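You operate a simulated robot arm through the tools that you are given. There is no shell and no other tool. Be economical: measure what you need, move in short steps, check, and stop when the job is done.

You run a simulated two-armed robot. Do the job below in one go: nothing can be reset, and whatever is moved stays where it is left.

TASK
Pick up the right coil card with one hand, pass it to the other hand and put it on the shelf under the green bench. Set down upright: right coil card.

Only the result counts: the job must be done as asked and must still hold three seconds after the hand-in. Knocking over, shifting, dropping, spilling or breaking anything else fails it.

THE ROBOT
Two 6-joint arms with two-finger parallel grippers on one trunk, on a base that drives. Base frame: it is fixed to the floor where the robot stands at the start and does not move with it; the origin is under the middle of the robot, x ahead of it, y to its left, z up; the surface under the hand at the start is at about z = 0.85. Units: m, degrees, N and s.
The left shoulder is at the start at [0.28, 0.185, 0.909], the right one opposite. With the tool pointing down near the work surface each hand reaches from about 0.54 to 0.92 m from the robot's upright axis, wherever it stands, measured 20 degrees to its own side. Places, roughly: shelf under the green bench [0.8, 0.6, 0.2]. Payload 1.57 kg a hand.
Tool frame (each hand has its own): the origin (TCP) lies between the finger pads and is the grasp point; the fingertips stand 0.03 m ahead of it; z points along the fingers, y is the line along which they close. Largest opening 0.08 m; finger width 0.017, thickness 0.012; the body of the gripper, 0.04 by 0.082 m, starts 0.08 m behind the TCP.
Orientation is told as [roll, pitch, yaw] about the base's x, y, z axes, in that order, counted from this pose: with the fingers straight down and closing along the base's y, the tool's x points along the base's -x, its y along +y and its z along -z.

THE INTERFACE
- The arms move only by the tool move_arm. It takes "left_rows", "right_rows" or both (then of equal length, played together; a hand with none holds still); each is a list of rows, each a list of 7 numbers: the shift along the tool's x, y, z in units of 30 mm (1.0 is 30 mm), then the turn, a rotation vector about the tool's x, y, z in units of 8 degrees (1.0 is 8 degrees), then the closure in counts, from 0 (fully open) to 255 (shut). In form: [[tx, ty, tz, ax, ay, az, fingers], ...]. A call has 1 to 12 rows; each row shifts and turns the commanded pose from where the row before left it, along the tool's axes as they then stand. A call with a number of a shift or a turn outside -1 to 1 is refused whole. A row lasts 0.2 s, in which the tool goes at most 0.05 m and 8.6 degrees; a call with a longer step from one row to the next is refused whole, and so is a gripper value outside its range. A pose out of reach is approached as far as the arm can. The call stops where the force on the tool passes 40 N (or 10 N more than at its start, if that is more) or the arm is blocked; 0.2 s more then pass. The fingers move at their own pace (about 0.153 m/s each) and stop on an object; they squeeze with about 26 N. The grip force told is the motor's: it shows also when the fingers shut on nothing. Time passes only in rows, and 0.2 s behind the last, so rows that do not move let the fingers close. It gives the time, the measured TCP pose, the force on the tool (base axes), the opening and the grip force at its end, in the units of the frame above (readings bear some noise), with the torque about the TCP (base axes, N m) and any sound that the robot's microphone picked up.
- Cameras (640 x 400 px; columns grow to the right, rows downward): "scene" is now at [0.2435, 0.0383, 1.3624]; the picture's right is [0.38, -0.93, 0.00], its down [-0.58, -0.24, -0.78] and it looks along [0.72, 0.29, -0.63] (base axes); focal length 214 px, centre (320, 200). "left" rides on the left gripper at [0.072, 0.007, -0.122] in its tool frame; the picture's right is [-0.09, 1.00, 0.00], its down [-0.84, -0.08, -0.54] and it looks along [-0.54, -0.05, 0.84] (tool axes); focal length 238 px, centre (320, 200). "right" rides on the right gripper at [0.072, -0.007, -0.122] in its tool frame; the picture's right is [0.09, 1.00, 0.00], its down [-0.84, 0.08, -0.54] and it looks along [-0.54, 0.05, 0.84] (tool axes); focal length 238 px, centre (320, 200). There is no depth. A picture from a camera that has moved, and an enlarged one, comes with that camera's place and axes in the base frame and with its lens. The place of the scene camera against the robot may be out by one fixed shift of up to 0.012 m in any direction.
- snapshot(camera): a new picture of that camera. The clock stands still meanwhile.
- lift_body(by): slides the trunk up (or, below 0, down) by that many m; the arms and the scene camera ride with it, the base frame stays. It gives what a move gives, with no picture.
- base_move(legs): drives the robot by 1 to 6 legs, each [ahead, turn to the left] in m and degrees, along the robot's own axes; the way and the turn of a leg run together, so that a leg with both is an arc; at most 1.5 m and 180 degrees a leg. The arms and the cameras ride along, it lands a little off, and it stops where it bumps. It gives what a move gives.
- head_to(pan, tilt): turns the head with the scene camera to pan (to the left, within 86 degrees either way) and tilt (down, from -29 to 69), counted from straight ahead of the robot. It gives what a move gives.
- enlarge(camera, box): a new picture of the part [left, top, right, bottom] of that camera's present view, enlarged. The clock stands still meanwhile.
- finish_job(): hands the job in; it is judged then, once.

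Go step by step. Nothing tells you exact positions but the pictures and the camera data: compare them with the known pose of the tool, close in by small moves and look again before you grip or let go. The budget is 120 turns and 100 pictures, counting those below and the enlarged ones. Unless the task says otherwise, let go and move clear before handing in, and close with one line.

The tools are called after "Request:" by a JSON object that holds its "fn" and its "kwargs". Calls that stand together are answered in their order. move_arm: Moves the arms, as the interface text tells. Its arguments: {"type":"object","properties":{"left_rows":{"type":"array"},"right_rows":{"type":"array"}},"required":[]} The other tools are called the same way: lift_body (by) slides the trunk up or down; base_move (legs) drives the base; head_to (pan, tilt) turns the head that bears the scene camera; snapshot (camera) takes a picture; enlarge (camera, box) takes an enlarged picture of a part of a camera's view; finish_job () hands the job in.

At the start:

```text
t: 0.0
left_tool_pos: [0.5158, 0.3244, 1.2599]
left_tool_rot: [0.0, 0.0, 0.0]
left_wrist_force: [0.2, -0.2, -0.1]
left_wrist_torque: [0.01, 0.0, 0.0]
left_finger_gap: 0.0799
left_grip_force: 0.1
right_tool_pos: [0.591, -0.1467, 1.0833]
right_tool_rot: [0.0, 0.0, -0.1]
right_wrist_force: [-0.4, 0.3, -0.2]
right_wrist_torque: [-0.04, -0.03, -0.03]
right_finger_gap: 0.0798
right_grip_force: 0.0
trunk travel left (down, up): [-0.604, 0.386]
robot x, y, heading: [-0.0014, 0.0009, -0.1]
head pan, tilt: [22.3, 39.2]
```

scene: 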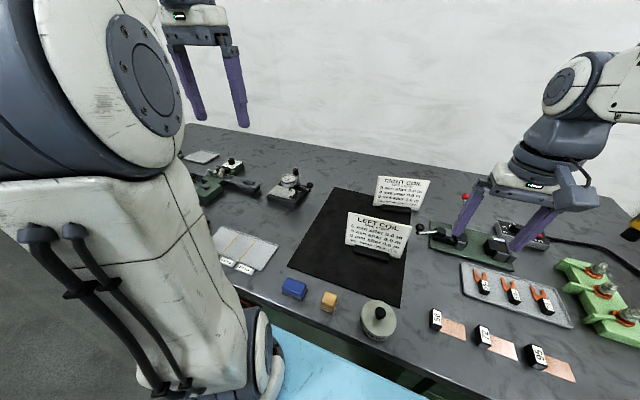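
right: 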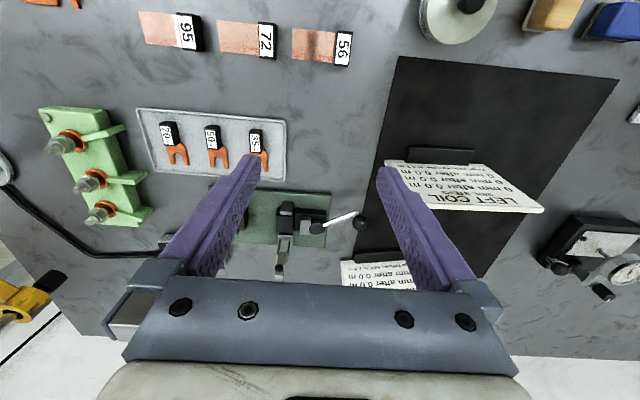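
left: 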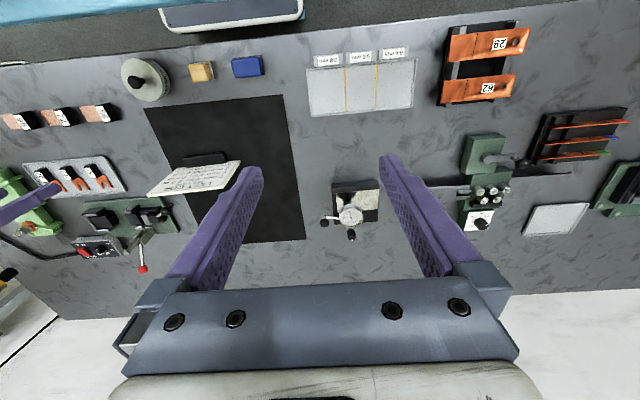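

I see two standing cards on a black mat: LEFT COIL nearer, RIGHT COIL behind it. I will look closer at them and also at where the green bench and shelf are.

Request:
{"fn": "enlarge", "kwargs": {"camera": "scene", "box": [300, 150, 480, 290]}}

Request:
{"fn": "head_to", "kwargs": {"pan": 0, "tilt": 60}}

Request:
{"fn": "snapshot", "kwargs": {"camera": "scene"}}

Request:
{"fn": "head_to", "kwargs": {"pan": 60, "tilt": 45}}

Request:
{"fn": "snapshot", "kwargs": {"camera": "scene"}}

```text
2.86 times, centred on (390, 220) of scene
camera zoom: at [0.2435, 0.0383, 1.3624], right [0.38, -0.93, 0.0], down [-0.58, -0.24, -0.78], along [0.72, 0.29, -0.63], focal length 613 px, centre (120, 143)
```

zoom: 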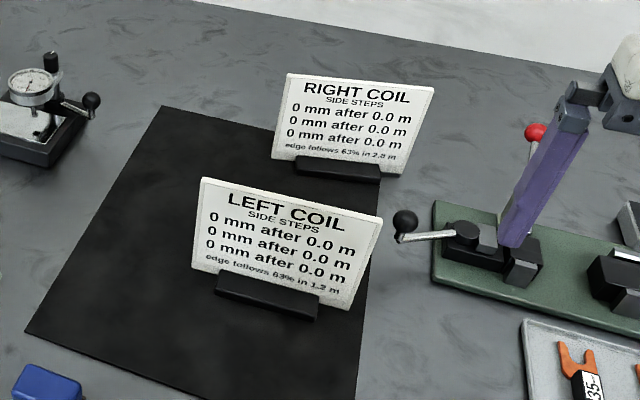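

```text
t: 0.9
left_tool_pos: [0.5164, 0.3247, 1.2613]
left_tool_rot: [0.1, 0.0, 0.0]
left_wrist_force: [-0.1, 1.0, 0.3]
left_wrist_torque: [-0.04, 0.01, -0.05]
left_finger_gap: 0.0801
left_grip_force: 0.1
right_tool_pos: [0.5912, -0.1464, 1.0826]
right_tool_rot: [0.0, -0.1, 0.1]
right_wrist_force: [-0.6, -0.2, 0.1]
right_wrist_torque: [-0.03, 0.02, 0.01]
right_finger_gap: 0.0797
right_grip_force: 0.1
trunk travel left (down, up): [-0.604, 0.386]
robot x, y, heading: [-0.0031, 0.0019, -0.0]
head pan, tilt: [0.0, 60.0]
```

```text
95 pictures are left
camera scene: at [0.231, 0.0059, 1.3345], right [0.0, -1.0, 0.0], down [-0.87, 0.0, -0.5], along [0.5, 0.0, -0.87], focal length 214 px, centre (320, 200)
```

scene: 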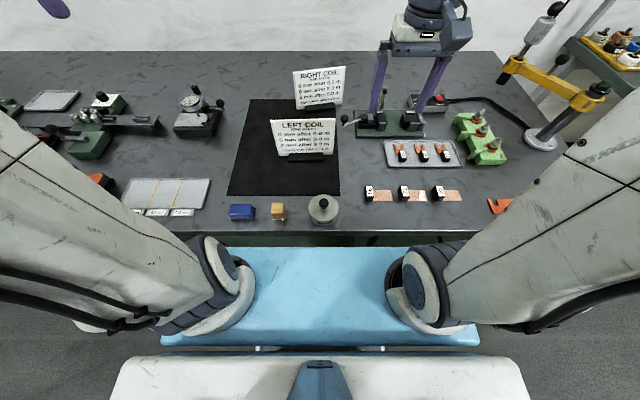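

```text
t: 2.2
left_tool_pos: [0.5158, 0.3242, 1.2609]
left_tool_rot: [0.0, 0.0, 0.0]
left_wrist_force: [-0.3, 0.8, -0.1]
left_wrist_torque: [0.0, -0.01, 0.04]
left_finger_gap: 0.0799
left_grip_force: 0.1
right_tool_pos: [0.5908, -0.1478, 1.0828]
right_tool_rot: [0.0, 0.1, 0.0]
right_wrist_force: [-0.1, 0.0, 0.4]
right_wrist_torque: [-0.01, 0.0, 0.0]
right_finger_gap: 0.08
right_grip_force: 0.0
trunk travel left (down, up): [-0.604, 0.386]
robot x, y, heading: [0.0014, -0.0019, 0.1]
head pan, tilt: [60.0, 45.0]
```

```text
94 pictures are left
camera scene: at [0.205, 0.0762, 1.3539], right [0.87, -0.5, 0.0], down [-0.35, -0.61, -0.71], along [0.35, 0.61, -0.71], focal length 214 px, centre (320, 200)
```

scene: 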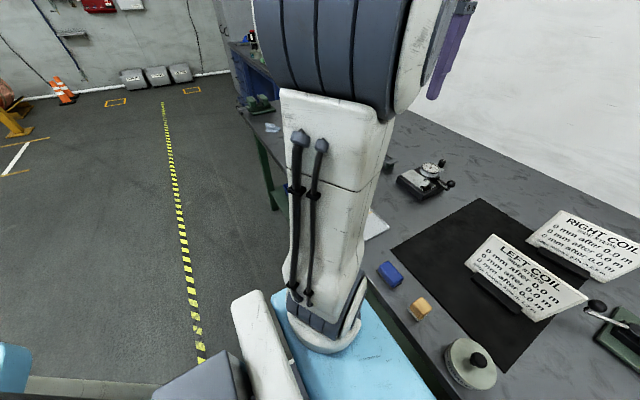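

The bench in front has green legs, so its shelf is below. The RIGHT COIL card is about at [0.885, 0.0]. I turn the right hand so that it closes along x, and look with the head straight.

Request:
{"fn": "move_arm", "kwargs": {"right_rows": [[0, 0, 0, 0, 0, -0.9375, 0], [0, 0, 0, 0, 0, -0.9375, 0], [0, 0, 0, 0, 0, -0.9375, 0], [0, 0, 0, 0, 0, -0.9375, 0], [0, 0, 0, 0, 0, -0.9375, 0], [0, 0, 0, 0, 0, -0.9375, 0], [0, 0, 0, 0, 0, -0.9375, 0], [0, 0, 0, 0, 0, -0.9375, 0], [0, 0, 0, 0, 0, -0.9375, 0], [0, 0, 0, 0, 0, -0.9375, 0], [0, 0, 0, 0, 0, -0.9375, 0], [0, 0, 0, 0, 0, -0.9375, 0]]}}

Request:
{"fn": "head_to", "kwargs": {"pan": 0, "tilt": 40}}

Request:
{"fn": "snapshot", "kwargs": {"camera": "scene"}}

Request:
{"fn": "snapshot", "kwargs": {"camera": "right"}}

```text
t: 4.8
left_tool_pos: [0.5158, 0.3249, 1.2607]
left_tool_rot: [0.0, 0.0, 0.0]
left_wrist_force: [0.1, -0.1, 0.1]
left_wrist_torque: [-0.02, 0.04, 0.0]
left_finger_gap: 0.08
left_grip_force: 0.1
right_tool_pos: [0.5903, -0.1488, 1.0831]
right_tool_rot: [0.0, 0.0, 90.1]
right_wrist_force: [-0.7, -0.6, 0.0]
right_wrist_torque: [-0.03, 0.01, 0.0]
right_finger_gap: 0.0799
right_grip_force: 0.0
trunk travel left (down, up): [-0.604, 0.386]
robot x, y, heading: [0.0014, -0.0011, 0.0]
head pan, tilt: [60.0, 45.0]
```

```text
t: 6.1
left_tool_pos: [0.5151, 0.3241, 1.2611]
left_tool_rot: [0.1, 0.0, 0.0]
left_wrist_force: [-0.1, -0.6, -1.5]
left_wrist_torque: [0.0, 0.0, -0.01]
left_finger_gap: 0.08
left_grip_force: 0.0
right_tool_pos: [0.5912, -0.1467, 1.0828]
right_tool_rot: [0.0, 0.0, 90.0]
right_wrist_force: [0.9, -0.1, -0.2]
right_wrist_torque: [-0.01, 0.01, 0.02]
right_finger_gap: 0.0799
right_grip_force: 0.1
trunk travel left (down, up): [-0.604, 0.386]
robot x, y, heading: [-0.0009, 0.0012, 0.0]
head pan, tilt: [0.0, 40.0]
```

```text
93 pictures are left
camera scene: at [0.2493, 0.0059, 1.3611], right [0.0, -1.0, 0.0], down [-0.64, 0.0, -0.77], along [0.77, 0.0, -0.64], focal length 214 px, centre (320, 200)
```

scene: 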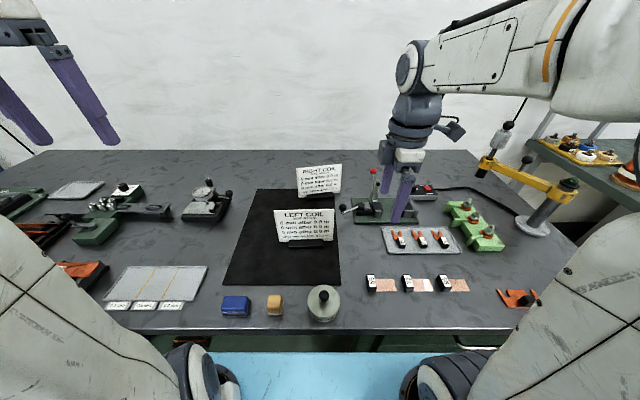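

```text
92 pictures are left
camera right: at [0.5983, -0.2174, 1.2041], right [-1.0, -0.09, 0.0], down [-0.08, 0.84, 0.54], along [-0.05, 0.54, -0.84], focal length 238 px, centre (320, 200)
```

right: 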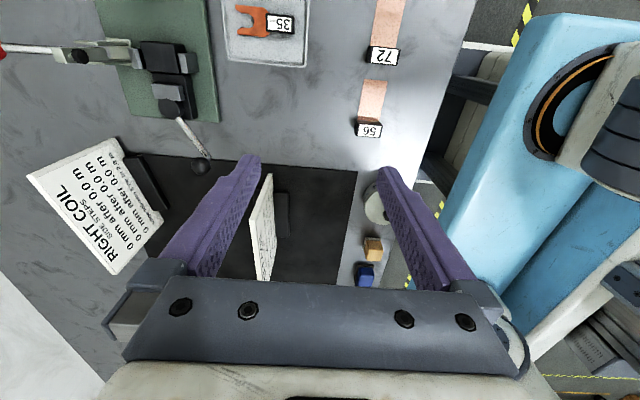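

Request:
{"fn": "enlarge", "kwargs": {"camera": "right", "box": [20, 120, 180, 280]}}

Request:
{"fn": "enlarge", "kwargs": {"camera": "scene", "box": [260, 150, 360, 250]}}

```text
2.50 times, centred on (100, 200) of right
camera zoom: at [0.5983, -0.2174, 1.2041], right [-1.0, -0.09, 0.0], down [-0.08, 0.84, 0.54], along [-0.05, 0.54, -0.84], focal length 596 px, centre (870, 200)
```

zoom: 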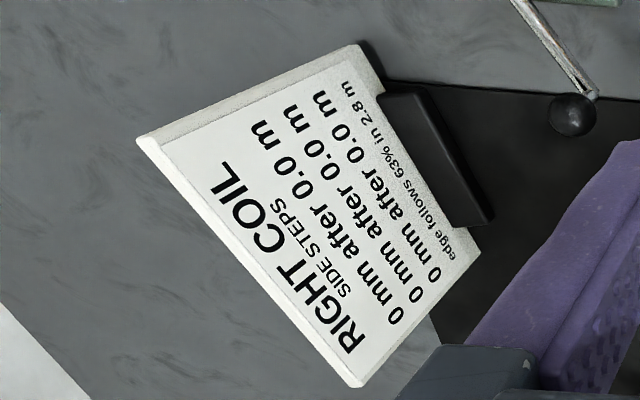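

```text
4.00 times, centred on (310, 200) of scene
camera zoom: at [0.2493, 0.0059, 1.3611], right [0.0, -1.0, 0.0], down [-0.64, 0.0, -0.77], along [0.77, 0.0, -0.64], focal length 858 px, centre (360, 200)
```

zoom: 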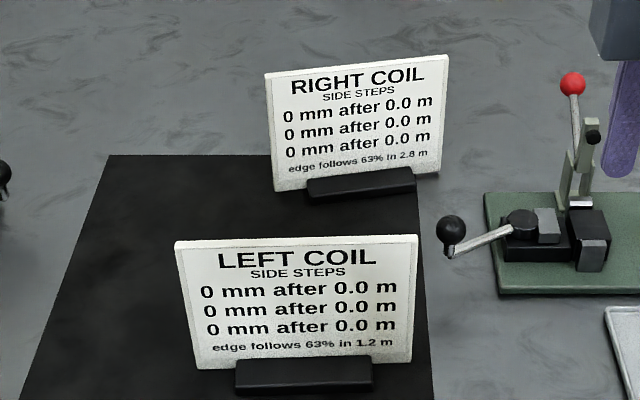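

The RIGHT COIL card is at about [0.89, 0.0], yawed about 10°, leaning back about 12°, with its top at z≈0.969. I move the right hand above it.

Request:
{"fn": "move_arm", "kwargs": {"right_rows": [[-0.45, -0.97, 0, 0, 0, 0, 0], [-0.45, -0.97, 0, 0, 0, 0, 0], [-0.45, -0.97, 0, 0, 0, 0, 0], [-0.45, -0.97, 0, 0, 0, 0, 0], [-0.45, -0.97, 0, 0, 0, 0, 0], [-0.45, -0.97, 0, 0, 0, 0, 0], [-0.45, -0.97, 0, 0, 0, 0, 0], [-0.45, -0.97, 0, 0, 0, 0, 0], [-0.45, -0.97, 0, 0, 0, -0.5, 0], [-0.45, -0.97, 0, 0, 0, -0.5, 0], [-0.3, -0.95, 0, 0, 0, -0.3, 0]]}}

Request:
{"fn": "snapshot", "kwargs": {"camera": "right"}}

Request:
{"fn": "enlarge", "kwargs": {"camera": "scene", "box": [240, 100, 400, 260]}}

```text
t: 8.5
left_tool_pos: [0.5145, 0.3242, 1.2613]
left_tool_rot: [0.1, 0.0, 0.0]
left_wrist_force: [-0.7, 0.4, 0.6]
left_wrist_torque: [0.0, 0.02, 0.02]
left_finger_gap: 0.0797
left_grip_force: 0.0
right_tool_pos: [0.8233, -0.0222, 1.0437]
right_tool_rot: [0.0, 0.1, 100.5]
right_wrist_force: [0.8, 0.7, 0.0]
right_wrist_torque: [0.04, -0.03, 0.0]
right_finger_gap: 0.0801
right_grip_force: 0.1
right hand out of reach, approached as far as the arm can: row 8, 9, 10, 11
trunk travel left (down, up): [-0.604, 0.386]
robot x, y, heading: [-0.0039, 0.001, -0.0]
head pan, tilt: [0.0, 40.0]
```

```text
89 pictures are left
camera right: at [0.8433, -0.0897, 1.1652], right [-0.96, -0.27, 0.0], down [-0.23, 0.81, 0.54], along [-0.15, 0.52, -0.84], focal length 238 px, centre (320, 200)
```

right: 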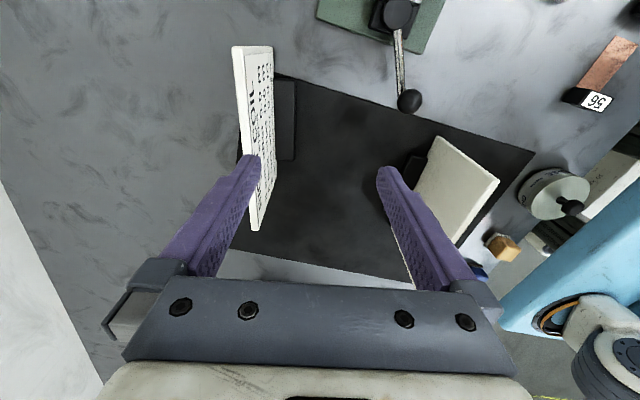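

```text
2.50 times, centred on (320, 180) of scene
camera zoom: at [0.2492, 0.0058, 1.3612], right [0.0, -1.0, 0.0], down [-0.64, 0.0, -0.77], along [0.77, 0.0, -0.64], focal length 536 px, centre (320, 250)
```

zoom: 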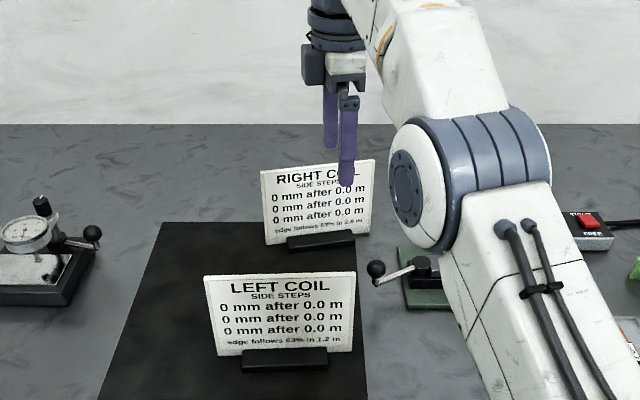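

The hand is at its reach limit there. I check the clearance between base and bench to see whether the base may drive closer.

Request:
{"fn": "head_to", "kwargs": {"pan": 0, "tilt": 69}}

Request:
{"fn": "snapshot", "kwargs": {"camera": "scene"}}

Request:
{"fn": "head_to", "kwargs": {"pan": 80, "tilt": 60}}

Request:
{"fn": "snapshot", "kwargs": {"camera": "scene"}}

```text
t: 9.4
left_tool_pos: [0.5163, 0.3244, 1.2609]
left_tool_rot: [-0.1, 0.0, 0.0]
left_wrist_force: [1.0, -0.3, 0.0]
left_wrist_torque: [0.0, -0.01, 0.03]
left_finger_gap: 0.0799
left_grip_force: 0.1
right_tool_pos: [0.8239, -0.0221, 1.0439]
right_tool_rot: [-0.1, 0.1, 100.4]
right_wrist_force: [0.2, -0.1, -0.2]
right_wrist_torque: [0.01, 0.04, -0.01]
right_finger_gap: 0.08
right_grip_force: 0.0
trunk travel left (down, up): [-0.604, 0.386]
robot x, y, heading: [-0.0021, -0.0004, -0.3]
head pan, tilt: [0.0, 68.8]
```

```text
87 pictures are left
camera scene: at [0.2203, 0.0058, 1.3251], right [0.0, -1.0, 0.0], down [-0.93, 0.0, -0.36], along [0.36, 0.0, -0.93], focal length 214 px, centre (320, 200)
```

scene: 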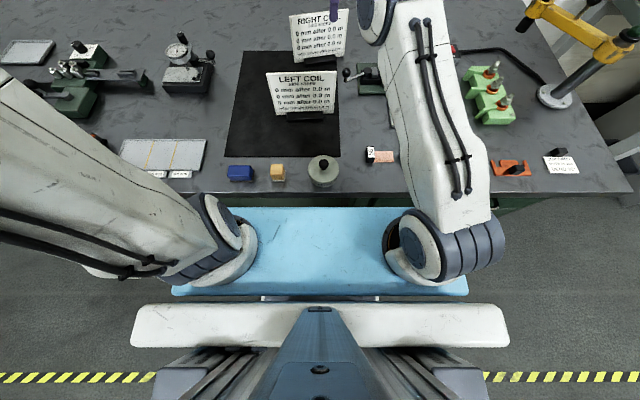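

```text
t: 10.9
left_tool_pos: [0.5146, 0.3249, 1.2601]
left_tool_rot: [0.0, 0.0, 0.0]
left_wrist_force: [0.0, 0.3, -0.5]
left_wrist_torque: [0.01, -0.03, -0.05]
left_finger_gap: 0.0799
left_grip_force: 0.1
right_tool_pos: [0.8233, -0.0221, 1.0438]
right_tool_rot: [-0.1, 0.0, 100.5]
right_wrist_force: [-0.3, -0.9, -0.3]
right_wrist_torque: [0.01, -0.02, -0.01]
right_finger_gap: 0.0799
right_grip_force: 0.1
trunk travel left (down, up): [-0.604, 0.386]
robot x, y, heading: [-0.0002, -0.0044, -0.1]
head pan, tilt: [80.0, 60.0]
```

```text
86 pictures are left
camera scene: at [0.1759, 0.0715, 1.3344], right [0.98, -0.17, 0.0], down [-0.15, -0.85, -0.5], along [0.09, 0.49, -0.87], focal length 214 px, centre (320, 200)
```

scene: 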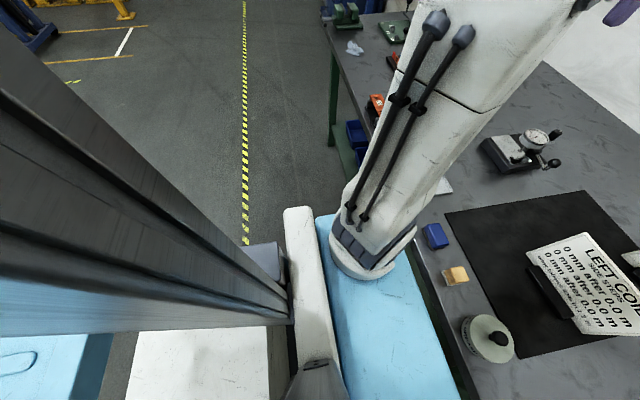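

The light-blue crossbar belongs to the trunk and is only ~4 cm from the bench edge. I raise the trunk so that it clears the bench, then drive ahead 10 cm.

Request:
{"fn": "lift_body", "kwargs": {"by": 0.22}}

Request:
{"fn": "head_to", "kwargs": {"pan": 0, "tilt": 62}}

Request:
{"fn": "snapshot", "kwargs": {"camera": "scene"}}

```text
t: 13.2
left_tool_pos: [0.5145, 0.3239, 1.4804]
left_tool_rot: [0.0, 0.0, 0.0]
left_wrist_force: [0.5, -0.7, 0.6]
left_wrist_torque: [0.03, 0.0, -0.02]
left_finger_gap: 0.0802
left_grip_force: 0.0
right_tool_pos: [0.823, -0.021, 1.2641]
right_tool_rot: [0.0, -0.1, 100.3]
right_wrist_force: [0.6, 0.1, 0.6]
right_wrist_torque: [0.0, 0.0, -0.01]
right_finger_gap: 0.0798
right_grip_force: 0.0
trunk travel left (down, up): [-0.824, 0.166]
robot x, y, heading: [-0.0051, -0.0017, -0.4]
head pan, tilt: [80.0, 60.0]
```

```text
t: 14.8
left_tool_pos: [0.5168, 0.3243, 1.4807]
left_tool_rot: [0.0, -0.1, 0.0]
left_wrist_force: [-0.2, -0.1, 0.1]
left_wrist_torque: [0.01, -0.02, 0.01]
left_finger_gap: 0.0799
left_grip_force: 0.0
right_tool_pos: [0.8234, -0.0233, 1.264]
right_tool_rot: [0.0, -0.1, 100.4]
right_wrist_force: [-0.4, 0.0, -0.2]
right_wrist_torque: [0.0, -0.01, 0.03]
right_finger_gap: 0.08
right_grip_force: 0.0
trunk travel left (down, up): [-0.824, 0.166]
robot x, y, heading: [0.0053, 0.004, 0.2]
head pan, tilt: [0.0, 62.0]
```

```text
85 pictures are left
camera scene: at [0.2287, 0.0059, 1.5521], right [0.0, -1.0, 0.0], down [-0.88, 0.0, -0.47], along [0.47, 0.0, -0.88], focal length 214 px, centre (320, 200)
```

scene: 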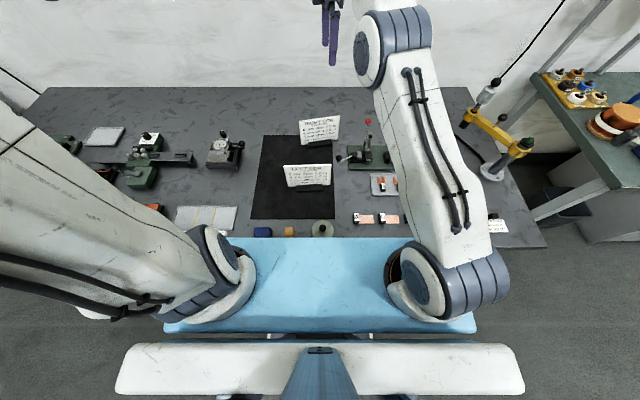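

Request:
{"fn": "base_move", "kwargs": {"legs": [[0.07, 0]]}}

Request:
{"fn": "snapshot", "kwargs": {"camera": "right"}}

```text
t: 15.8
left_tool_pos: [0.5867, 0.3249, 1.4816]
left_tool_rot: [0.1, 0.0, 0.0]
left_wrist_force: [-0.6, -0.2, 0.1]
left_wrist_torque: [0.02, -0.02, -0.01]
left_finger_gap: 0.0799
left_grip_force: 0.1
right_tool_pos: [0.8941, -0.0219, 1.262]
right_tool_rot: [-0.1, 0.0, 100.4]
right_wrist_force: [-0.1, 0.7, 0.9]
right_wrist_torque: [0.01, -0.02, -0.02]
right_finger_gap: 0.08
right_grip_force: 0.0
trunk travel left (down, up): [-0.824, 0.166]
robot x, y, heading: [0.0721, -0.0, 0.0]
head pan, tilt: [0.0, 62.0]
```

```text
84 pictures are left
camera right: at [0.9147, -0.0896, 1.385], right [-0.96, -0.27, 0.0], down [-0.23, 0.81, 0.54], along [-0.15, 0.52, -0.84], focal length 238 px, centre (320, 200)
```

right: 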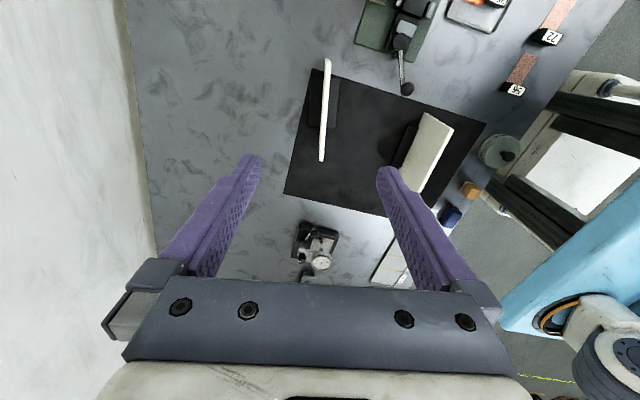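

I lower the hand 0.20 m and look again.

Request:
{"fn": "move_arm", "kwargs": {"right_rows": [[0, 0, 0.95, 0, 0, 0, 0], [0, 0, 0.95, 0, 0, 0, 0], [0, 0, 0.95, 0, 0, 0, 0], [0, 0, 0.95, 0, 0, 0, 0], [0, 0, 0.95, 0, 0, 0, 0], [0, 0, 0.95, 0, 0, 0, 0], [0, 0, 0.95, 0, 0, 0, 0]]}}

Request:
{"fn": "snapshot", "kwargs": {"camera": "right"}}

```text
t: 17.4
left_tool_pos: [0.5861, 0.3236, 1.4793]
left_tool_rot: [0.0, 0.0, 0.1]
left_wrist_force: [-0.1, -0.6, -0.6]
left_wrist_torque: [-0.01, 0.02, 0.01]
left_finger_gap: 0.0798
left_grip_force: 0.1
right_tool_pos: [0.8943, -0.022, 1.0637]
right_tool_rot: [0.0, 0.0, 100.4]
right_wrist_force: [0.1, -0.1, -0.3]
right_wrist_torque: [-0.03, 0.02, -0.03]
right_finger_gap: 0.0804
right_grip_force: 0.1
trunk travel left (down, up): [-0.824, 0.166]
robot x, y, heading: [0.0708, -0.0019, 0.3]
head pan, tilt: [0.0, 62.0]
```

```text
83 pictures are left
camera right: at [0.9149, -0.0904, 1.1847], right [-0.96, -0.27, 0.0], down [-0.23, 0.81, 0.54], along [-0.15, 0.52, -0.84], focal length 238 px, centre (320, 200)
```

right: 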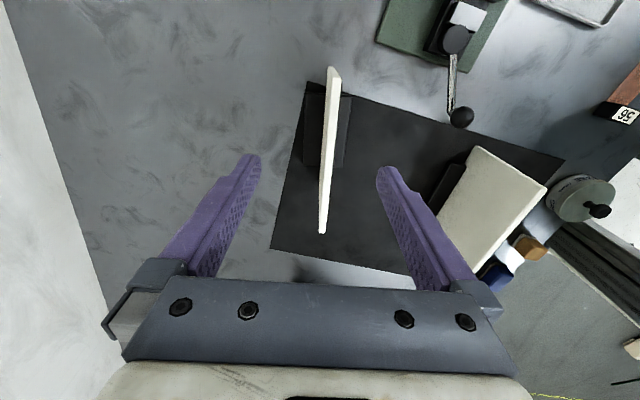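

The card turns out to be vertical, with its top edge centred about [0.882, 0.003] and yawed ~12.5°. I centre over it and go half down.

Request:
{"fn": "move_arm", "kwargs": {"right_rows": [[-0.43, 0.14, 0, 0, 0, -0.13, 0], [-0.43, 0.14, 0, 0, 0, -0.13, 0], [0, 0, 0.9, 0, 0, 0, 0], [0, 0, 0.9, 0, 0, 0, 0]]}}

Request:
{"fn": "snapshot", "kwargs": {"camera": "right"}}

Request:
{"fn": "enlarge", "kwargs": {"camera": "scene", "box": [260, 60, 400, 200]}}

```text
t: 18.4
left_tool_pos: [0.5875, 0.3246, 1.4808]
left_tool_rot: [0.0, 0.0, 0.0]
left_wrist_force: [0.0, 0.1, 0.2]
left_wrist_torque: [0.0, -0.01, 0.06]
left_finger_gap: 0.0801
left_grip_force: 0.0
right_tool_pos: [0.8815, 0.0008, 1.0101]
right_tool_rot: [0.0, 0.0, 102.5]
right_wrist_force: [-1.0, 0.7, 0.4]
right_wrist_torque: [0.01, -0.02, 0.0]
right_finger_gap: 0.0801
right_grip_force: 0.1
trunk travel left (down, up): [-0.824, 0.166]
robot x, y, heading: [0.0717, 0.0001, 0.2]
head pan, tilt: [0.0, 62.0]
```

```text
82 pictures are left
camera right: at [0.904, -0.0651, 1.1311], right [-0.95, -0.31, 0.0], down [-0.26, 0.8, 0.54], along [-0.17, 0.52, -0.84], focal length 238 px, centre (320, 200)
```

right: 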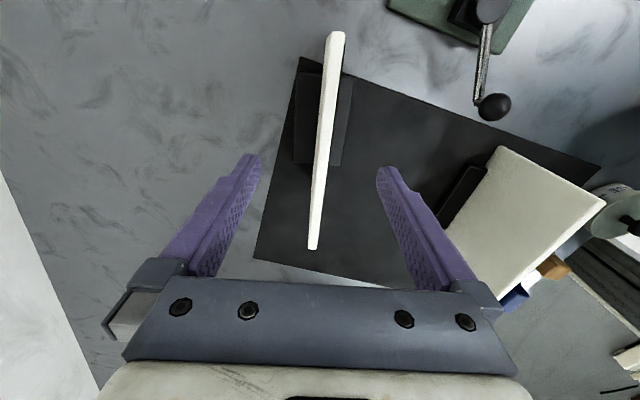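

```text
2.86 times, centred on (330, 130) of scene
camera zoom: at [0.3002, 0.0059, 1.5521], right [0.0, -1.0, 0.0], down [-0.88, 0.0, -0.47], along [0.47, 0.0, -0.88], focal length 613 px, centre (291, 400)
```

zoom: 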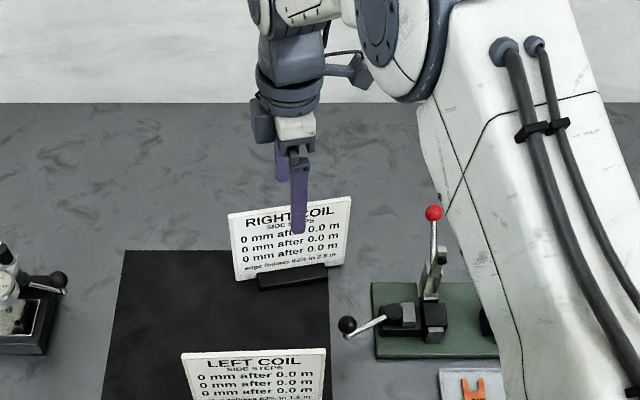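

Well aligned. I descend to z≈0.945 and close.

Request:
{"fn": "move_arm", "kwargs": {"right_rows": [[0, 0, 0.72, 0, 0, 0, 0], [0, 0, 0.72, 0, 0, 0, 0], [0, 0, 0.72, 0, 0, 0, 0], [0, 0, 0, 0, 0, 0, 255], [0, 0, 0, 0, 0, 0, 255], [0, 0, 0, 0, 0, 0, 255]]}}

Request:
{"fn": "snapshot", "kwargs": {"camera": "right"}}

Request:
{"fn": "enlarge", "kwargs": {"camera": "scene", "box": [260, 60, 400, 200]}}

```text
t: 19.8
left_tool_pos: [0.5869, 0.325, 1.481]
left_tool_rot: [-0.1, 0.0, 0.0]
left_wrist_force: [-0.4, 0.2, 1.3]
left_wrist_torque: [0.0, 0.0, 0.04]
left_finger_gap: 0.0804
left_grip_force: 0.1
right_tool_pos: [0.8808, 0.0024, 0.9448]
right_tool_rot: [0.0, 0.0, 102.6]
right_wrist_force: [-0.5, 0.5, 0.0]
right_wrist_torque: [0.02, 0.0, -0.01]
right_finger_gap: 0.0078
right_grip_force: 26.1
trunk travel left (down, up): [-0.824, 0.166]
robot x, y, heading: [0.0707, 0.0021, 0.1]
head pan, tilt: [0.0, 62.0]
```

```text
80 pictures are left
camera right: at [0.9045, -0.0647, 1.0667], right [-0.95, -0.31, 0.0], down [-0.26, 0.8, 0.54], along [-0.17, 0.52, -0.84], focal length 238 px, centre (320, 200)
```

right: 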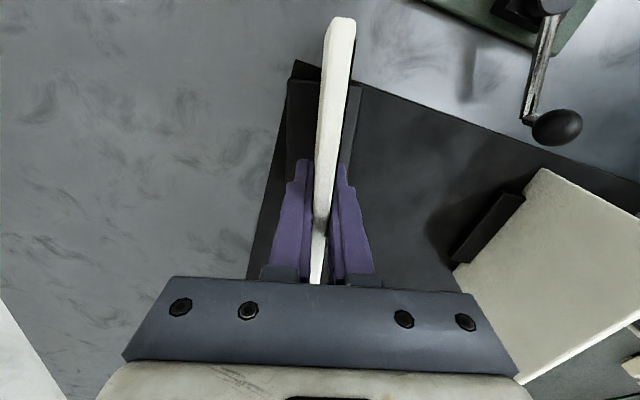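

```text
2.86 times, centred on (330, 130) of scene
camera zoom: at [0.3002, 0.006, 1.5521], right [0.0, -1.0, 0.0], down [-0.88, 0.0, -0.47], along [0.47, 0.0, -0.88], focal length 613 px, centre (291, 400)
```

zoom: 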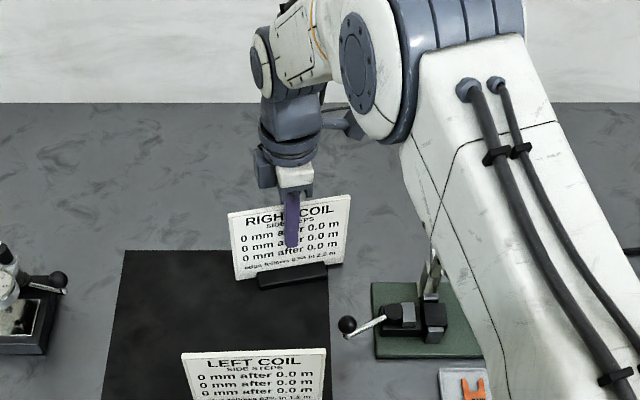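

Gripped (7.8 mm). I lift it 0.2 m and check the weight and look.

Request:
{"fn": "move_arm", "kwargs": {"right_rows": [[0, 0, -0.3, 0, 0, 0, 255], [0, 0, -0.8, 0, 0, 0, 255], [0, 0, -0.95, 0, 0, 0, 255], [0, 0, -0.95, 0, 0, 0, 255], [0, 0, -0.95, 0, 0, 0, 255], [0, 0, -0.95, 0, 0, 0, 255], [0, 0, -0.95, 0, 0, 0, 255], [0, 0, -0.95, 0, 0, 0, 255]]}}

Request:
{"fn": "snapshot", "kwargs": {"camera": "scene"}}

```text
t: 21.6
left_tool_pos: [0.5865, 0.3243, 1.4794]
left_tool_rot: [0.0, 0.0, -0.1]
left_wrist_force: [-0.6, 0.5, -0.1]
left_wrist_torque: [0.01, 0.0, 0.01]
left_finger_gap: 0.08
left_grip_force: 0.1
right_tool_pos: [0.8805, 0.0023, 1.15]
right_tool_rot: [0.0, 0.0, 102.5]
right_wrist_force: [0.3, 0.2, -1.9]
right_wrist_torque: [-0.01, 0.01, -0.01]
right_finger_gap: 0.008
right_grip_force: 25.6
trunk travel left (down, up): [-0.824, 0.166]
robot x, y, heading: [0.0714, -0.0038, -0.2]
head pan, tilt: [0.0, 62.0]
```

```text
78 pictures are left
camera scene: at [0.3002, 0.0059, 1.5521], right [0.0, -1.0, 0.0], down [-0.88, 0.0, -0.47], along [0.47, 0.0, -0.88], focal length 214 px, centre (320, 200)
```

scene: 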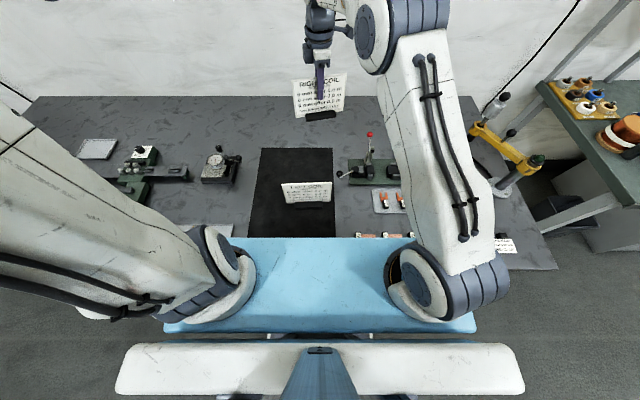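

Holding it well (~0.19 kg). I back away from the bench to look at the shelf before the handover.

Request:
{"fn": "base_move", "kwargs": {"legs": [[-0.8, 0]]}}

Request:
{"fn": "head_to", "kwargs": {"pan": 25, "tilt": 35}}

Request:
{"fn": "snapshot", "kwargs": {"camera": "scene"}}

```text
t: 25.9
left_tool_pos: [-0.2145, 0.3235, 1.4807]
left_tool_rot: [0.0, 0.1, -0.1]
left_wrist_force: [0.2, 0.3, 0.0]
left_wrist_torque: [0.02, -0.02, -0.03]
left_finger_gap: 0.0799
left_grip_force: 0.0
right_tool_pos: [0.0783, 0.0002, 1.1502]
right_tool_rot: [-0.1, -0.1, 102.1]
right_wrist_force: [0.0, -1.4, -1.8]
right_wrist_torque: [-0.02, 0.02, 0.01]
right_finger_gap: 0.0076
right_grip_force: 25.8
trunk travel left (down, up): [-0.824, 0.166]
robot x, y, heading: [-0.733, 0.002, -0.2]
head pan, tilt: [0.0, 62.0]
```

```text
t: 26.8
left_tool_pos: [-0.2143, 0.3239, 1.4812]
left_tool_rot: [0.0, -0.1, -0.2]
left_wrist_force: [0.3, -0.8, 0.2]
left_wrist_torque: [0.01, 0.01, -0.01]
left_finger_gap: 0.08
left_grip_force: 0.0
right_tool_pos: [0.0796, -0.0, 1.1494]
right_tool_rot: [0.1, 0.0, 102.2]
right_wrist_force: [-0.3, 0.5, -1.6]
right_wrist_torque: [0.05, 0.01, 0.02]
right_finger_gap: 0.0077
right_grip_force: 25.9
trunk travel left (down, up): [-0.824, 0.166]
robot x, y, heading: [-0.7307, -0.0007, -0.1]
head pan, tilt: [25.0, 35.0]
```

```text
77 pictures are left
camera scene: at [-0.4868, 0.0436, 1.5886], right [0.42, -0.91, 0.0], down [-0.52, -0.24, -0.82], along [0.74, 0.34, -0.57], focal length 214 px, centre (320, 200)
```

scene: 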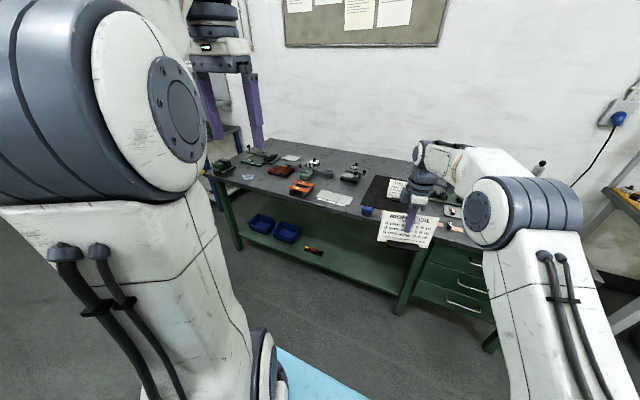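

Request:
{"fn": "enlarge", "kwargs": {"camera": "scene", "box": [200, 150, 440, 320]}}

```text
2.35 times, centred on (320, 235) of scene
camera zoom: at [-0.4868, 0.0436, 1.5886], right [0.42, -0.91, 0.0], down [-0.52, -0.24, -0.82], along [0.74, 0.34, -0.57], focal length 505 px, centre (320, 118)
```

zoom: 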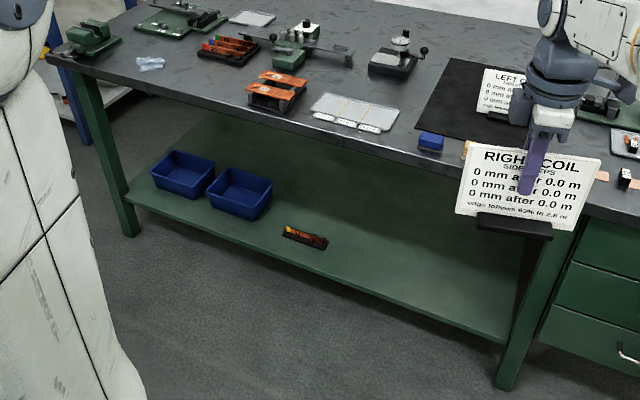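

The shelf (green, z≈0.2, front edge x≈0.5) is free between y≈0 and 0.5. Now I turn the right hand so the card plane lies along x, ready for the left hand to take its robot-side edge.

Request:
{"fn": "move_arm", "kwargs": {"right_rows": [[0, 0, 0, 0, 0, 0.95, 255], [0, 0, 0, 0, 0, 0.95, 255], [0, 0, 0, 0, 0, 0.95, 255], [0, 0, 0, 0, 0, 0.95, 255], [0, 0, 0, 0, 0, 0.95, 255], [0, 0, 0, 0, 0, 0.95, 255], [0, 0, 0, 0, 0, 0.95, 255], [0, 0, 0, 0, 0, 0.95, 255], [0, 0, 0, 0, 0, 0.95, 255], [0, 0, 0, 0, 0, 0.95, 255], [0, 0, 0, 0, 0, 0.95, 255], [0, 0, 0, 0, 0, 0.95, 255]]}}

Request:
{"fn": "move_arm", "kwargs": {"right_rows": [[0, 0, 0.8, 0, 0, 0.7, 255], [0, 0, 0.8, 0, 0, 0.7, 255], [0, 0.65, 0.85, 0, 0, 0, 255], [0, 0.65, 0.85, 0, 0, 0, 255], [0, 0.65, 0.85, 0, 0, 0, 255], [0, 0.65, 0.85, 0, 0, 0, 255], [0, 0, 0.85, 0, 0, 0, 255], [0, 0, 0.85, 0, 0, 0, 255]]}}

Request:
{"fn": "head_to", "kwargs": {"pan": 10, "tilt": 45}}

Request:
{"fn": "snapshot", "kwargs": {"camera": "scene"}}

Request:
{"fn": "snapshot", "kwargs": {"camera": "right"}}

```text
t: 29.4
left_tool_pos: [-0.2149, 0.324, 1.4809]
left_tool_rot: [0.0, 0.1, -0.2]
left_wrist_force: [0.9, 0.3, -0.3]
left_wrist_torque: [-0.03, 0.04, 0.03]
left_finger_gap: 0.0801
left_grip_force: 0.1
right_tool_pos: [0.0777, -0.0011, 1.1483]
right_tool_rot: [0.0, 0.2, 10.9]
right_wrist_force: [0.4, 0.3, -2.1]
right_wrist_torque: [0.02, -0.04, -0.02]
right_finger_gap: 0.0075
right_grip_force: 26.1
trunk travel left (down, up): [-0.824, 0.166]
robot x, y, heading: [-0.7306, 0.007, 0.0]
head pan, tilt: [25.0, 35.0]
```

```text
t: 31.2
left_tool_pos: [-0.2126, 0.3249, 1.4809]
left_tool_rot: [0.0, 0.0, -0.2]
left_wrist_force: [0.3, -0.3, -0.1]
left_wrist_torque: [0.01, 0.0, -0.03]
left_finger_gap: 0.0799
left_grip_force: 0.0
right_tool_pos: [0.078, 0.0785, 0.9471]
right_tool_rot: [0.0, -0.1, -0.2]
right_wrist_force: [0.7, -0.6, -1.2]
right_wrist_torque: [0.01, 0.02, 0.04]
right_finger_gap: 0.0076
right_grip_force: 25.8
trunk travel left (down, up): [-0.824, 0.166]
robot x, y, heading: [-0.7303, 0.0003, -0.0]
head pan, tilt: [25.0, 35.0]
```

```text
t: 32.0
left_tool_pos: [-0.2145, 0.3236, 1.4817]
left_tool_rot: [0.0, 0.0, -0.2]
left_wrist_force: [0.1, 0.5, -0.8]
left_wrist_torque: [0.01, -0.02, 0.02]
left_finger_gap: 0.0799
left_grip_force: 0.1
right_tool_pos: [0.0789, 0.0781, 0.9488]
right_tool_rot: [0.1, 0.0, -0.2]
right_wrist_force: [0.4, 0.5, -2.0]
right_wrist_torque: [0.0, 0.0, 0.04]
right_finger_gap: 0.0077
right_grip_force: 26.5
trunk travel left (down, up): [-0.824, 0.166]
robot x, y, heading: [-0.734, -0.0012, -0.3]
head pan, tilt: [10.0, 45.0]
```

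```text
75 pictures are left
camera scene: at [-0.4866, 0.0206, 1.5739], right [0.17, -0.99, 0.0], down [-0.7, -0.12, -0.71], along [0.7, 0.12, -0.71], focal length 214 px, centre (320, 200)
```

scene: 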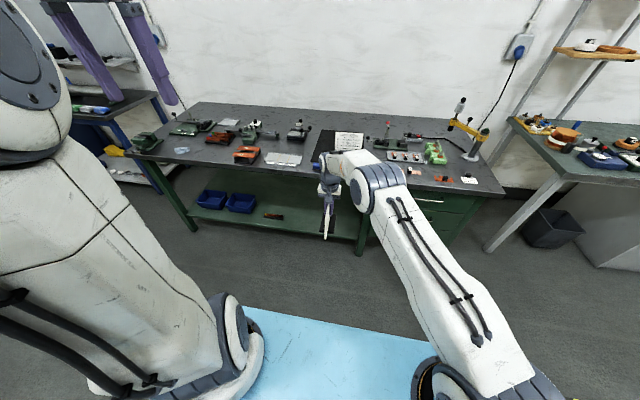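

```text
74 pictures are left
camera right: at [0.0079, 0.0734, 1.0694], right [-0.09, 1.0, 0.0], down [0.84, 0.08, 0.54], along [0.54, 0.05, -0.84], focal length 238 px, centre (320, 200)
```

right: 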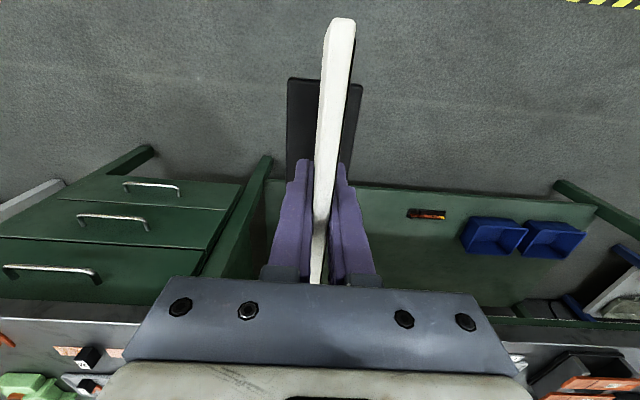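

The card is along x with its robot-side edge at x≈0.0. Now I turn the left hand: first by half a turn in yaw, so that its camera ends up on top when the fingers point ahead.

Request:
{"fn": "move_arm", "kwargs": {"left_rows": [[0, 0, 0, 0, 0, 0.94, 0], [0, 0, 0, 0, 0, 0.94, 0], [0, 0, 0, 0, 0, 0.94, 0], [0, 0, 0, 0, 0, 0.94, 0], [0, 0, 0, 0, 0, 0.94, 0], [0, 0, 0, 0, 0, 0.94, 0], [0, 0, 0, 0, 0, 0.94, 0], [0, 0, 0, 0, 0, 0.94, 0], [0, 0, 0, 0, 0, 0.94, 0], [0, 0, 0, 0, 0, 0.94, 0], [0, 0, 0, 0, 0, 0.94, 0], [0, 0, 0, 0, 0, 0.94, 0]]}}

Request:
{"fn": "move_arm", "kwargs": {"left_rows": [[0, 0, 0, 0, 0, 0.935, 0], [0, 0, 0, 0, 0, 0.935, 0], [0, 0, 0, 0, 0, 0.935, 0], [0, 0, 0, 0, 0, 0.935, 0], [0, 0, 0, 0, 0, 0.935, 0], [0, 0, 0, 0, 0, 0.935, 0], [0, 0, 0, 0, 0, 0.935, 0], [0, 0, 0, 0, 0, 0.935, 0], [0, 0, 0, 0, 0, 0.935, 0], [0, 0, 0, 0, 0, 0.935, 0], [0, 0, 0, 0, 0, 0.935, 0], [0, 0, 0, 0, 0, 0.935, 0]]}}

```text
t: 34.6
left_tool_pos: [-0.2147, 0.3231, 1.4809]
left_tool_rot: [0.0, 0.0, -90.6]
left_wrist_force: [0.0, 0.3, 0.0]
left_wrist_torque: [0.03, 0.01, 0.01]
left_finger_gap: 0.0797
left_grip_force: 0.0
right_tool_pos: [0.0788, 0.0786, 0.947]
right_tool_rot: [0.0, 0.0, -0.2]
right_wrist_force: [0.0, 0.6, -1.8]
right_wrist_torque: [0.0, 0.0, -0.04]
right_finger_gap: 0.0077
right_grip_force: 26.2
trunk travel left (down, up): [-0.824, 0.166]
robot x, y, heading: [-0.7322, 0.0006, -0.2]
head pan, tilt: [10.0, 45.0]
```

```text
t: 37.2
left_tool_pos: [-0.1857, 0.1501, 1.4767]
left_tool_rot: [-0.1, 0.0, 179.8]
left_wrist_force: [-0.3, 0.9, 0.0]
left_wrist_torque: [0.02, 0.03, -0.02]
left_finger_gap: 0.0801
left_grip_force: 0.0
left hand out of reach, approached as far as the arm can: row 8, 9, 10, 11, 12
right_tool_pos: [0.0782, 0.077, 0.947]
right_tool_rot: [0.0, 0.0, -0.2]
right_wrist_force: [1.0, -0.1, -1.7]
right_wrist_torque: [0.01, -0.01, 0.02]
right_finger_gap: 0.0075
right_grip_force: 25.9
trunk travel left (down, up): [-0.824, 0.166]
robot x, y, heading: [-0.7307, 0.0005, -0.2]
head pan, tilt: [10.0, 45.0]
```

The half turn hits a joint limit, so instead the left hand will grip the card's upper robot-side corner with fingers 45° ahead-down (camera then above/behind). I turn it back and yaw the right hand by -32° to make room.

Request:
{"fn": "move_arm", "kwargs": {"left_rows": [[0, 0, 0, 0, 0, -0.94, 0], [0, 0, 0, 0, 0, -0.94, 0], [0, 0, 0, 0, 0, -0.94, 0], [0, 0, 0, 0, 0, -0.94, 0], [0, 0, 0, 0, 0, -0.94, 0], [0, 0, 0, 0, 0, -0.94, 0], [0, 0, 0, 0, 0, -0.94, 0], [0, 0, 0, 0, 0, -0.94, 0], [0, 0, 0, 0, 0, -0.94, 0], [0, 0, 0, 0, 0, -0.94, 0], [0, 0, 0, 0, 0, -0.94, 0], [0, 0, 0, 0, 0, -0.94, 0]]}}

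Request:
{"fn": "move_arm", "kwargs": {"left_rows": [[0, 0, 0, 0, 0, -0.94, 0], [0, 0, 0, 0, 0, -0.94, 0], [0, 0, 0, 0, 0, -0.94, 0], [0, 0, 0, 0, 0, -0.94, 0], [0, 0, 0, 0, 0, -0.94, 0], [0, 0, 0, 0, 0, -0.94, 0], [0, 0, 0, 0, 0, -0.94, 0]], "right_rows": [[0, 0, 0, 0, 0, 0.57, 255], [0, 0, 0, 0, 0, 0.57, 255], [0, 0, 0, 0, 0, 0.57, 255], [0, 0, 0, 0, 0, 0.57, 255], [0, 0, 0, 0, 0, 0.57, 255], [0, 0, 0, 0, 0, 0.57, 255], [0, 0, 0, 0, 0, 0.57, 255]]}}

```text
t: 39.8
left_tool_pos: [-0.1863, 0.1499, 1.477]
left_tool_rot: [0.1, 0.0, -89.7]
left_wrist_force: [-0.6, -0.1, -0.4]
left_wrist_torque: [-0.02, 0.03, 0.03]
left_finger_gap: 0.0803
left_grip_force: 0.0
right_tool_pos: [0.0794, 0.0791, 0.9469]
right_tool_rot: [0.0, 0.0, -0.2]
right_wrist_force: [-0.4, 0.1, -1.5]
right_wrist_torque: [-0.01, 0.01, -0.02]
right_finger_gap: 0.0077
right_grip_force: 26.5
trunk travel left (down, up): [-0.824, 0.166]
robot x, y, heading: [-0.7314, 0.0029, -0.1]
head pan, tilt: [10.0, 45.0]
```

```text
t: 41.4
left_tool_pos: [-0.1859, 0.1494, 1.4767]
left_tool_rot: [0.0, 0.0, -37.2]
left_wrist_force: [0.0, -0.5, -0.2]
left_wrist_torque: [0.01, 0.0, 0.01]
left_finger_gap: 0.0798
left_grip_force: 0.0
right_tool_pos: [0.0779, 0.0771, 0.948]
right_tool_rot: [0.0, 0.0, -32.2]
right_wrist_force: [0.8, -0.5, -2.1]
right_wrist_torque: [0.0, 0.0, -0.01]
right_finger_gap: 0.0075
right_grip_force: 26.5
trunk travel left (down, up): [-0.824, 0.166]
robot x, y, heading: [-0.7282, 0.0008, -0.5]
head pan, tilt: [10.0, 45.0]
```

Request:
{"fn": "move_arm", "kwargs": {"left_rows": [[0, 0, 0, 0, 0, -0.625, 0], [0, 0, 0, 0, -0.9375, 0, 0], [0, 0, 0, 0, -0.9375, 0, 0], [0, 0, 0, 0, -0.9375, 0, 0], [0, 0, 0, 0, -0.9375, 0, 0], [0, 0, 0, 0, -0.9375, 0, 0], [0, 0, 0, 0, -0.9375, 0, 0]]}}

Request:
{"fn": "move_arm", "kwargs": {"left_rows": [[0.546, 0.189, 0.957, 0, 0, 0, 0], [0.546, 0.189, 0.957, 0, 0, 0, 0], [0.546, 0.189, 0.957, 0, 0, 0, 0], [0.546, 0.189, 0.957, 0, 0, 0, 0], [0.546, 0.189, 0.957, 0, 0, 0, 0], [0.546, 0.189, 0.957, 0, 0, 0, 0], [0.546, 0.189, 0.957, 0, 0, 0, 0], [0.546, 0.189, 0.957, 0, 0, 0, 0]]}}

Request:
{"fn": "snapshot", "kwargs": {"camera": "scene"}}

Request:
{"fn": "snapshot", "kwargs": {"camera": "left"}}

```text
t: 43.0
left_tool_pos: [-0.122, 0.1638, 1.5073]
left_tool_rot: [0.0, -45.0, -32.4]
left_wrist_force: [0.3, 0.5, -0.6]
left_wrist_torque: [-0.02, 0.01, 0.0]
left_finger_gap: 0.08
left_grip_force: 0.0
left hand out of reach, approached as far as the arm can: row 5, 6, 7
right_tool_pos: [0.0789, 0.0778, 0.9472]
right_tool_rot: [0.0, 0.1, -32.1]
right_wrist_force: [0.1, -0.4, -1.1]
right_wrist_torque: [-0.02, -0.01, 0.01]
right_finger_gap: 0.0078
right_grip_force: 26.5
trunk travel left (down, up): [-0.824, 0.166]
robot x, y, heading: [-0.7299, 0.0033, -0.5]
head pan, tilt: [10.0, 45.0]
```

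```text
t: 44.8
left_tool_pos: [-0.0386, 0.1654, 1.2507]
left_tool_rot: [0.0, -45.0, -32.4]
left_wrist_force: [0.1, 1.0, 0.8]
left_wrist_torque: [0.03, 0.03, 0.03]
left_finger_gap: 0.0798
left_grip_force: 0.1
right_tool_pos: [0.0778, 0.0766, 0.9482]
right_tool_rot: [0.1, 0.0, -32.1]
right_wrist_force: [0.2, 0.0, -1.6]
right_wrist_torque: [0.02, 0.01, 0.0]
right_finger_gap: 0.0078
right_grip_force: 25.7
trunk travel left (down, up): [-0.824, 0.166]
robot x, y, heading: [-0.7306, 0.0021, -0.1]
head pan, tilt: [10.0, 45.0]
```

```text
73 pictures are left
camera scene: at [-0.4867, 0.0206, 1.5739], right [0.17, -0.99, 0.0], down [-0.7, -0.12, -0.71], along [0.7, 0.12, -0.71], focal length 214 px, centre (320, 200)
```

scene: 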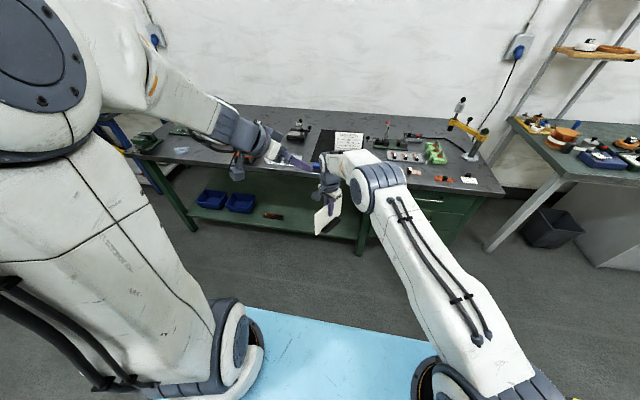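

```text
72 pictures are left
camera left: at [-0.1517, 0.2448, 1.2871], right [0.59, 0.81, 0.07], down [0.13, -0.18, 0.97], along [0.8, -0.56, -0.21], focal length 238 px, centre (320, 200)
```

left: 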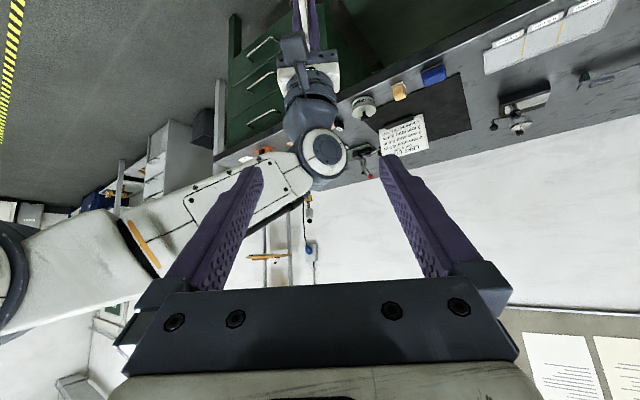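

Request:
{"fn": "move_arm", "kwargs": {"left_rows": [[0.886, -0.057, 0.595, 0, 0, 0, 0], [0.886, -0.057, 0.595, 0, 0, 0, 0], [0.886, -0.057, 0.595, 0, 0, 0, 0], [0.886, -0.057, 0.595, 0, 0, 0, 0], [0.886, -0.057, 0.595, 0, 0, 0, 0], [0.886, -0.057, 0.595, 0, 0, 0, 0], [0.886, -0.057, 0.595, 0, 0, 0, 0]]}}

Request:
{"fn": "snapshot", "kwargs": {"camera": "left"}}

Request:
{"fn": "snapshot", "kwargs": {"camera": "right"}}

Request:
{"fn": "enlarge", "kwargs": {"camera": "scene", "box": [200, 100, 420, 260]}}

```text
t: 46.4
left_tool_pos: [-0.0714, 0.1851, 1.0492]
left_tool_rot: [-0.5, -44.8, -32.0]
left_wrist_force: [0.1, -0.4, 0.1]
left_wrist_torque: [0.01, 0.03, 0.02]
left_finger_gap: 0.0801
left_grip_force: 0.1
left hand out of reach, approached as far as the arm can: row 7
right_tool_pos: [0.0798, 0.0776, 0.9483]
right_tool_rot: [-0.1, 0.0, -32.2]
right_wrist_force: [0.1, -1.0, -2.1]
right_wrist_torque: [-0.02, 0.04, -0.02]
right_finger_gap: 0.0076
right_grip_force: 26.1
trunk travel left (down, up): [-0.824, 0.166]
robot x, y, heading: [-0.7303, 0.0048, -0.3]
head pan, tilt: [10.0, 45.0]
```

```text
71 pictures are left
camera left: at [-0.183, 0.2645, 1.0858], right [0.59, 0.81, 0.06], down [0.14, -0.17, 0.97], along [0.8, -0.57, -0.22], focal length 238 px, centre (320, 200)
```

left: 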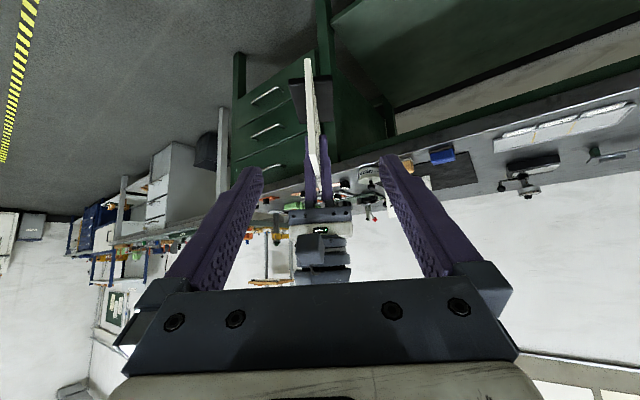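

```text
70 pictures are left
camera right: at [0.0152, 0.1118, 1.0697], right [0.45, 0.89, 0.0], down [0.75, -0.38, 0.54], along [0.48, -0.24, -0.84], focal length 238 px, centre (320, 200)
```

right: 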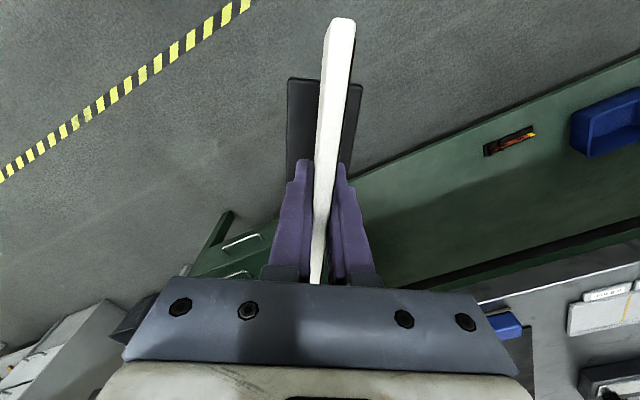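

```text
2.50 times, centred on (310, 180) of scene
camera zoom: at [-0.4866, 0.0206, 1.5739], right [0.17, -0.99, 0.0], down [-0.7, -0.12, -0.71], along [0.7, 0.12, -0.71], focal length 536 px, centre (345, 250)
```

zoom: 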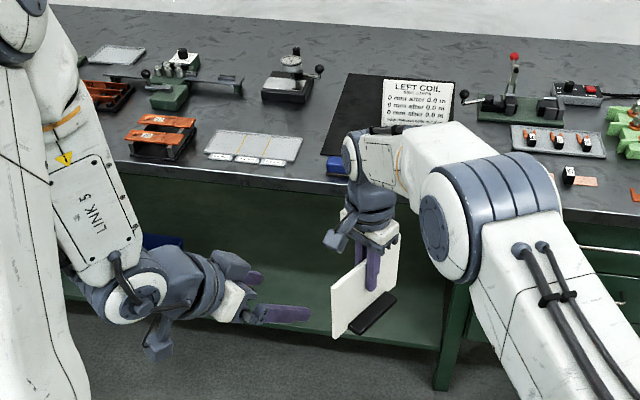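

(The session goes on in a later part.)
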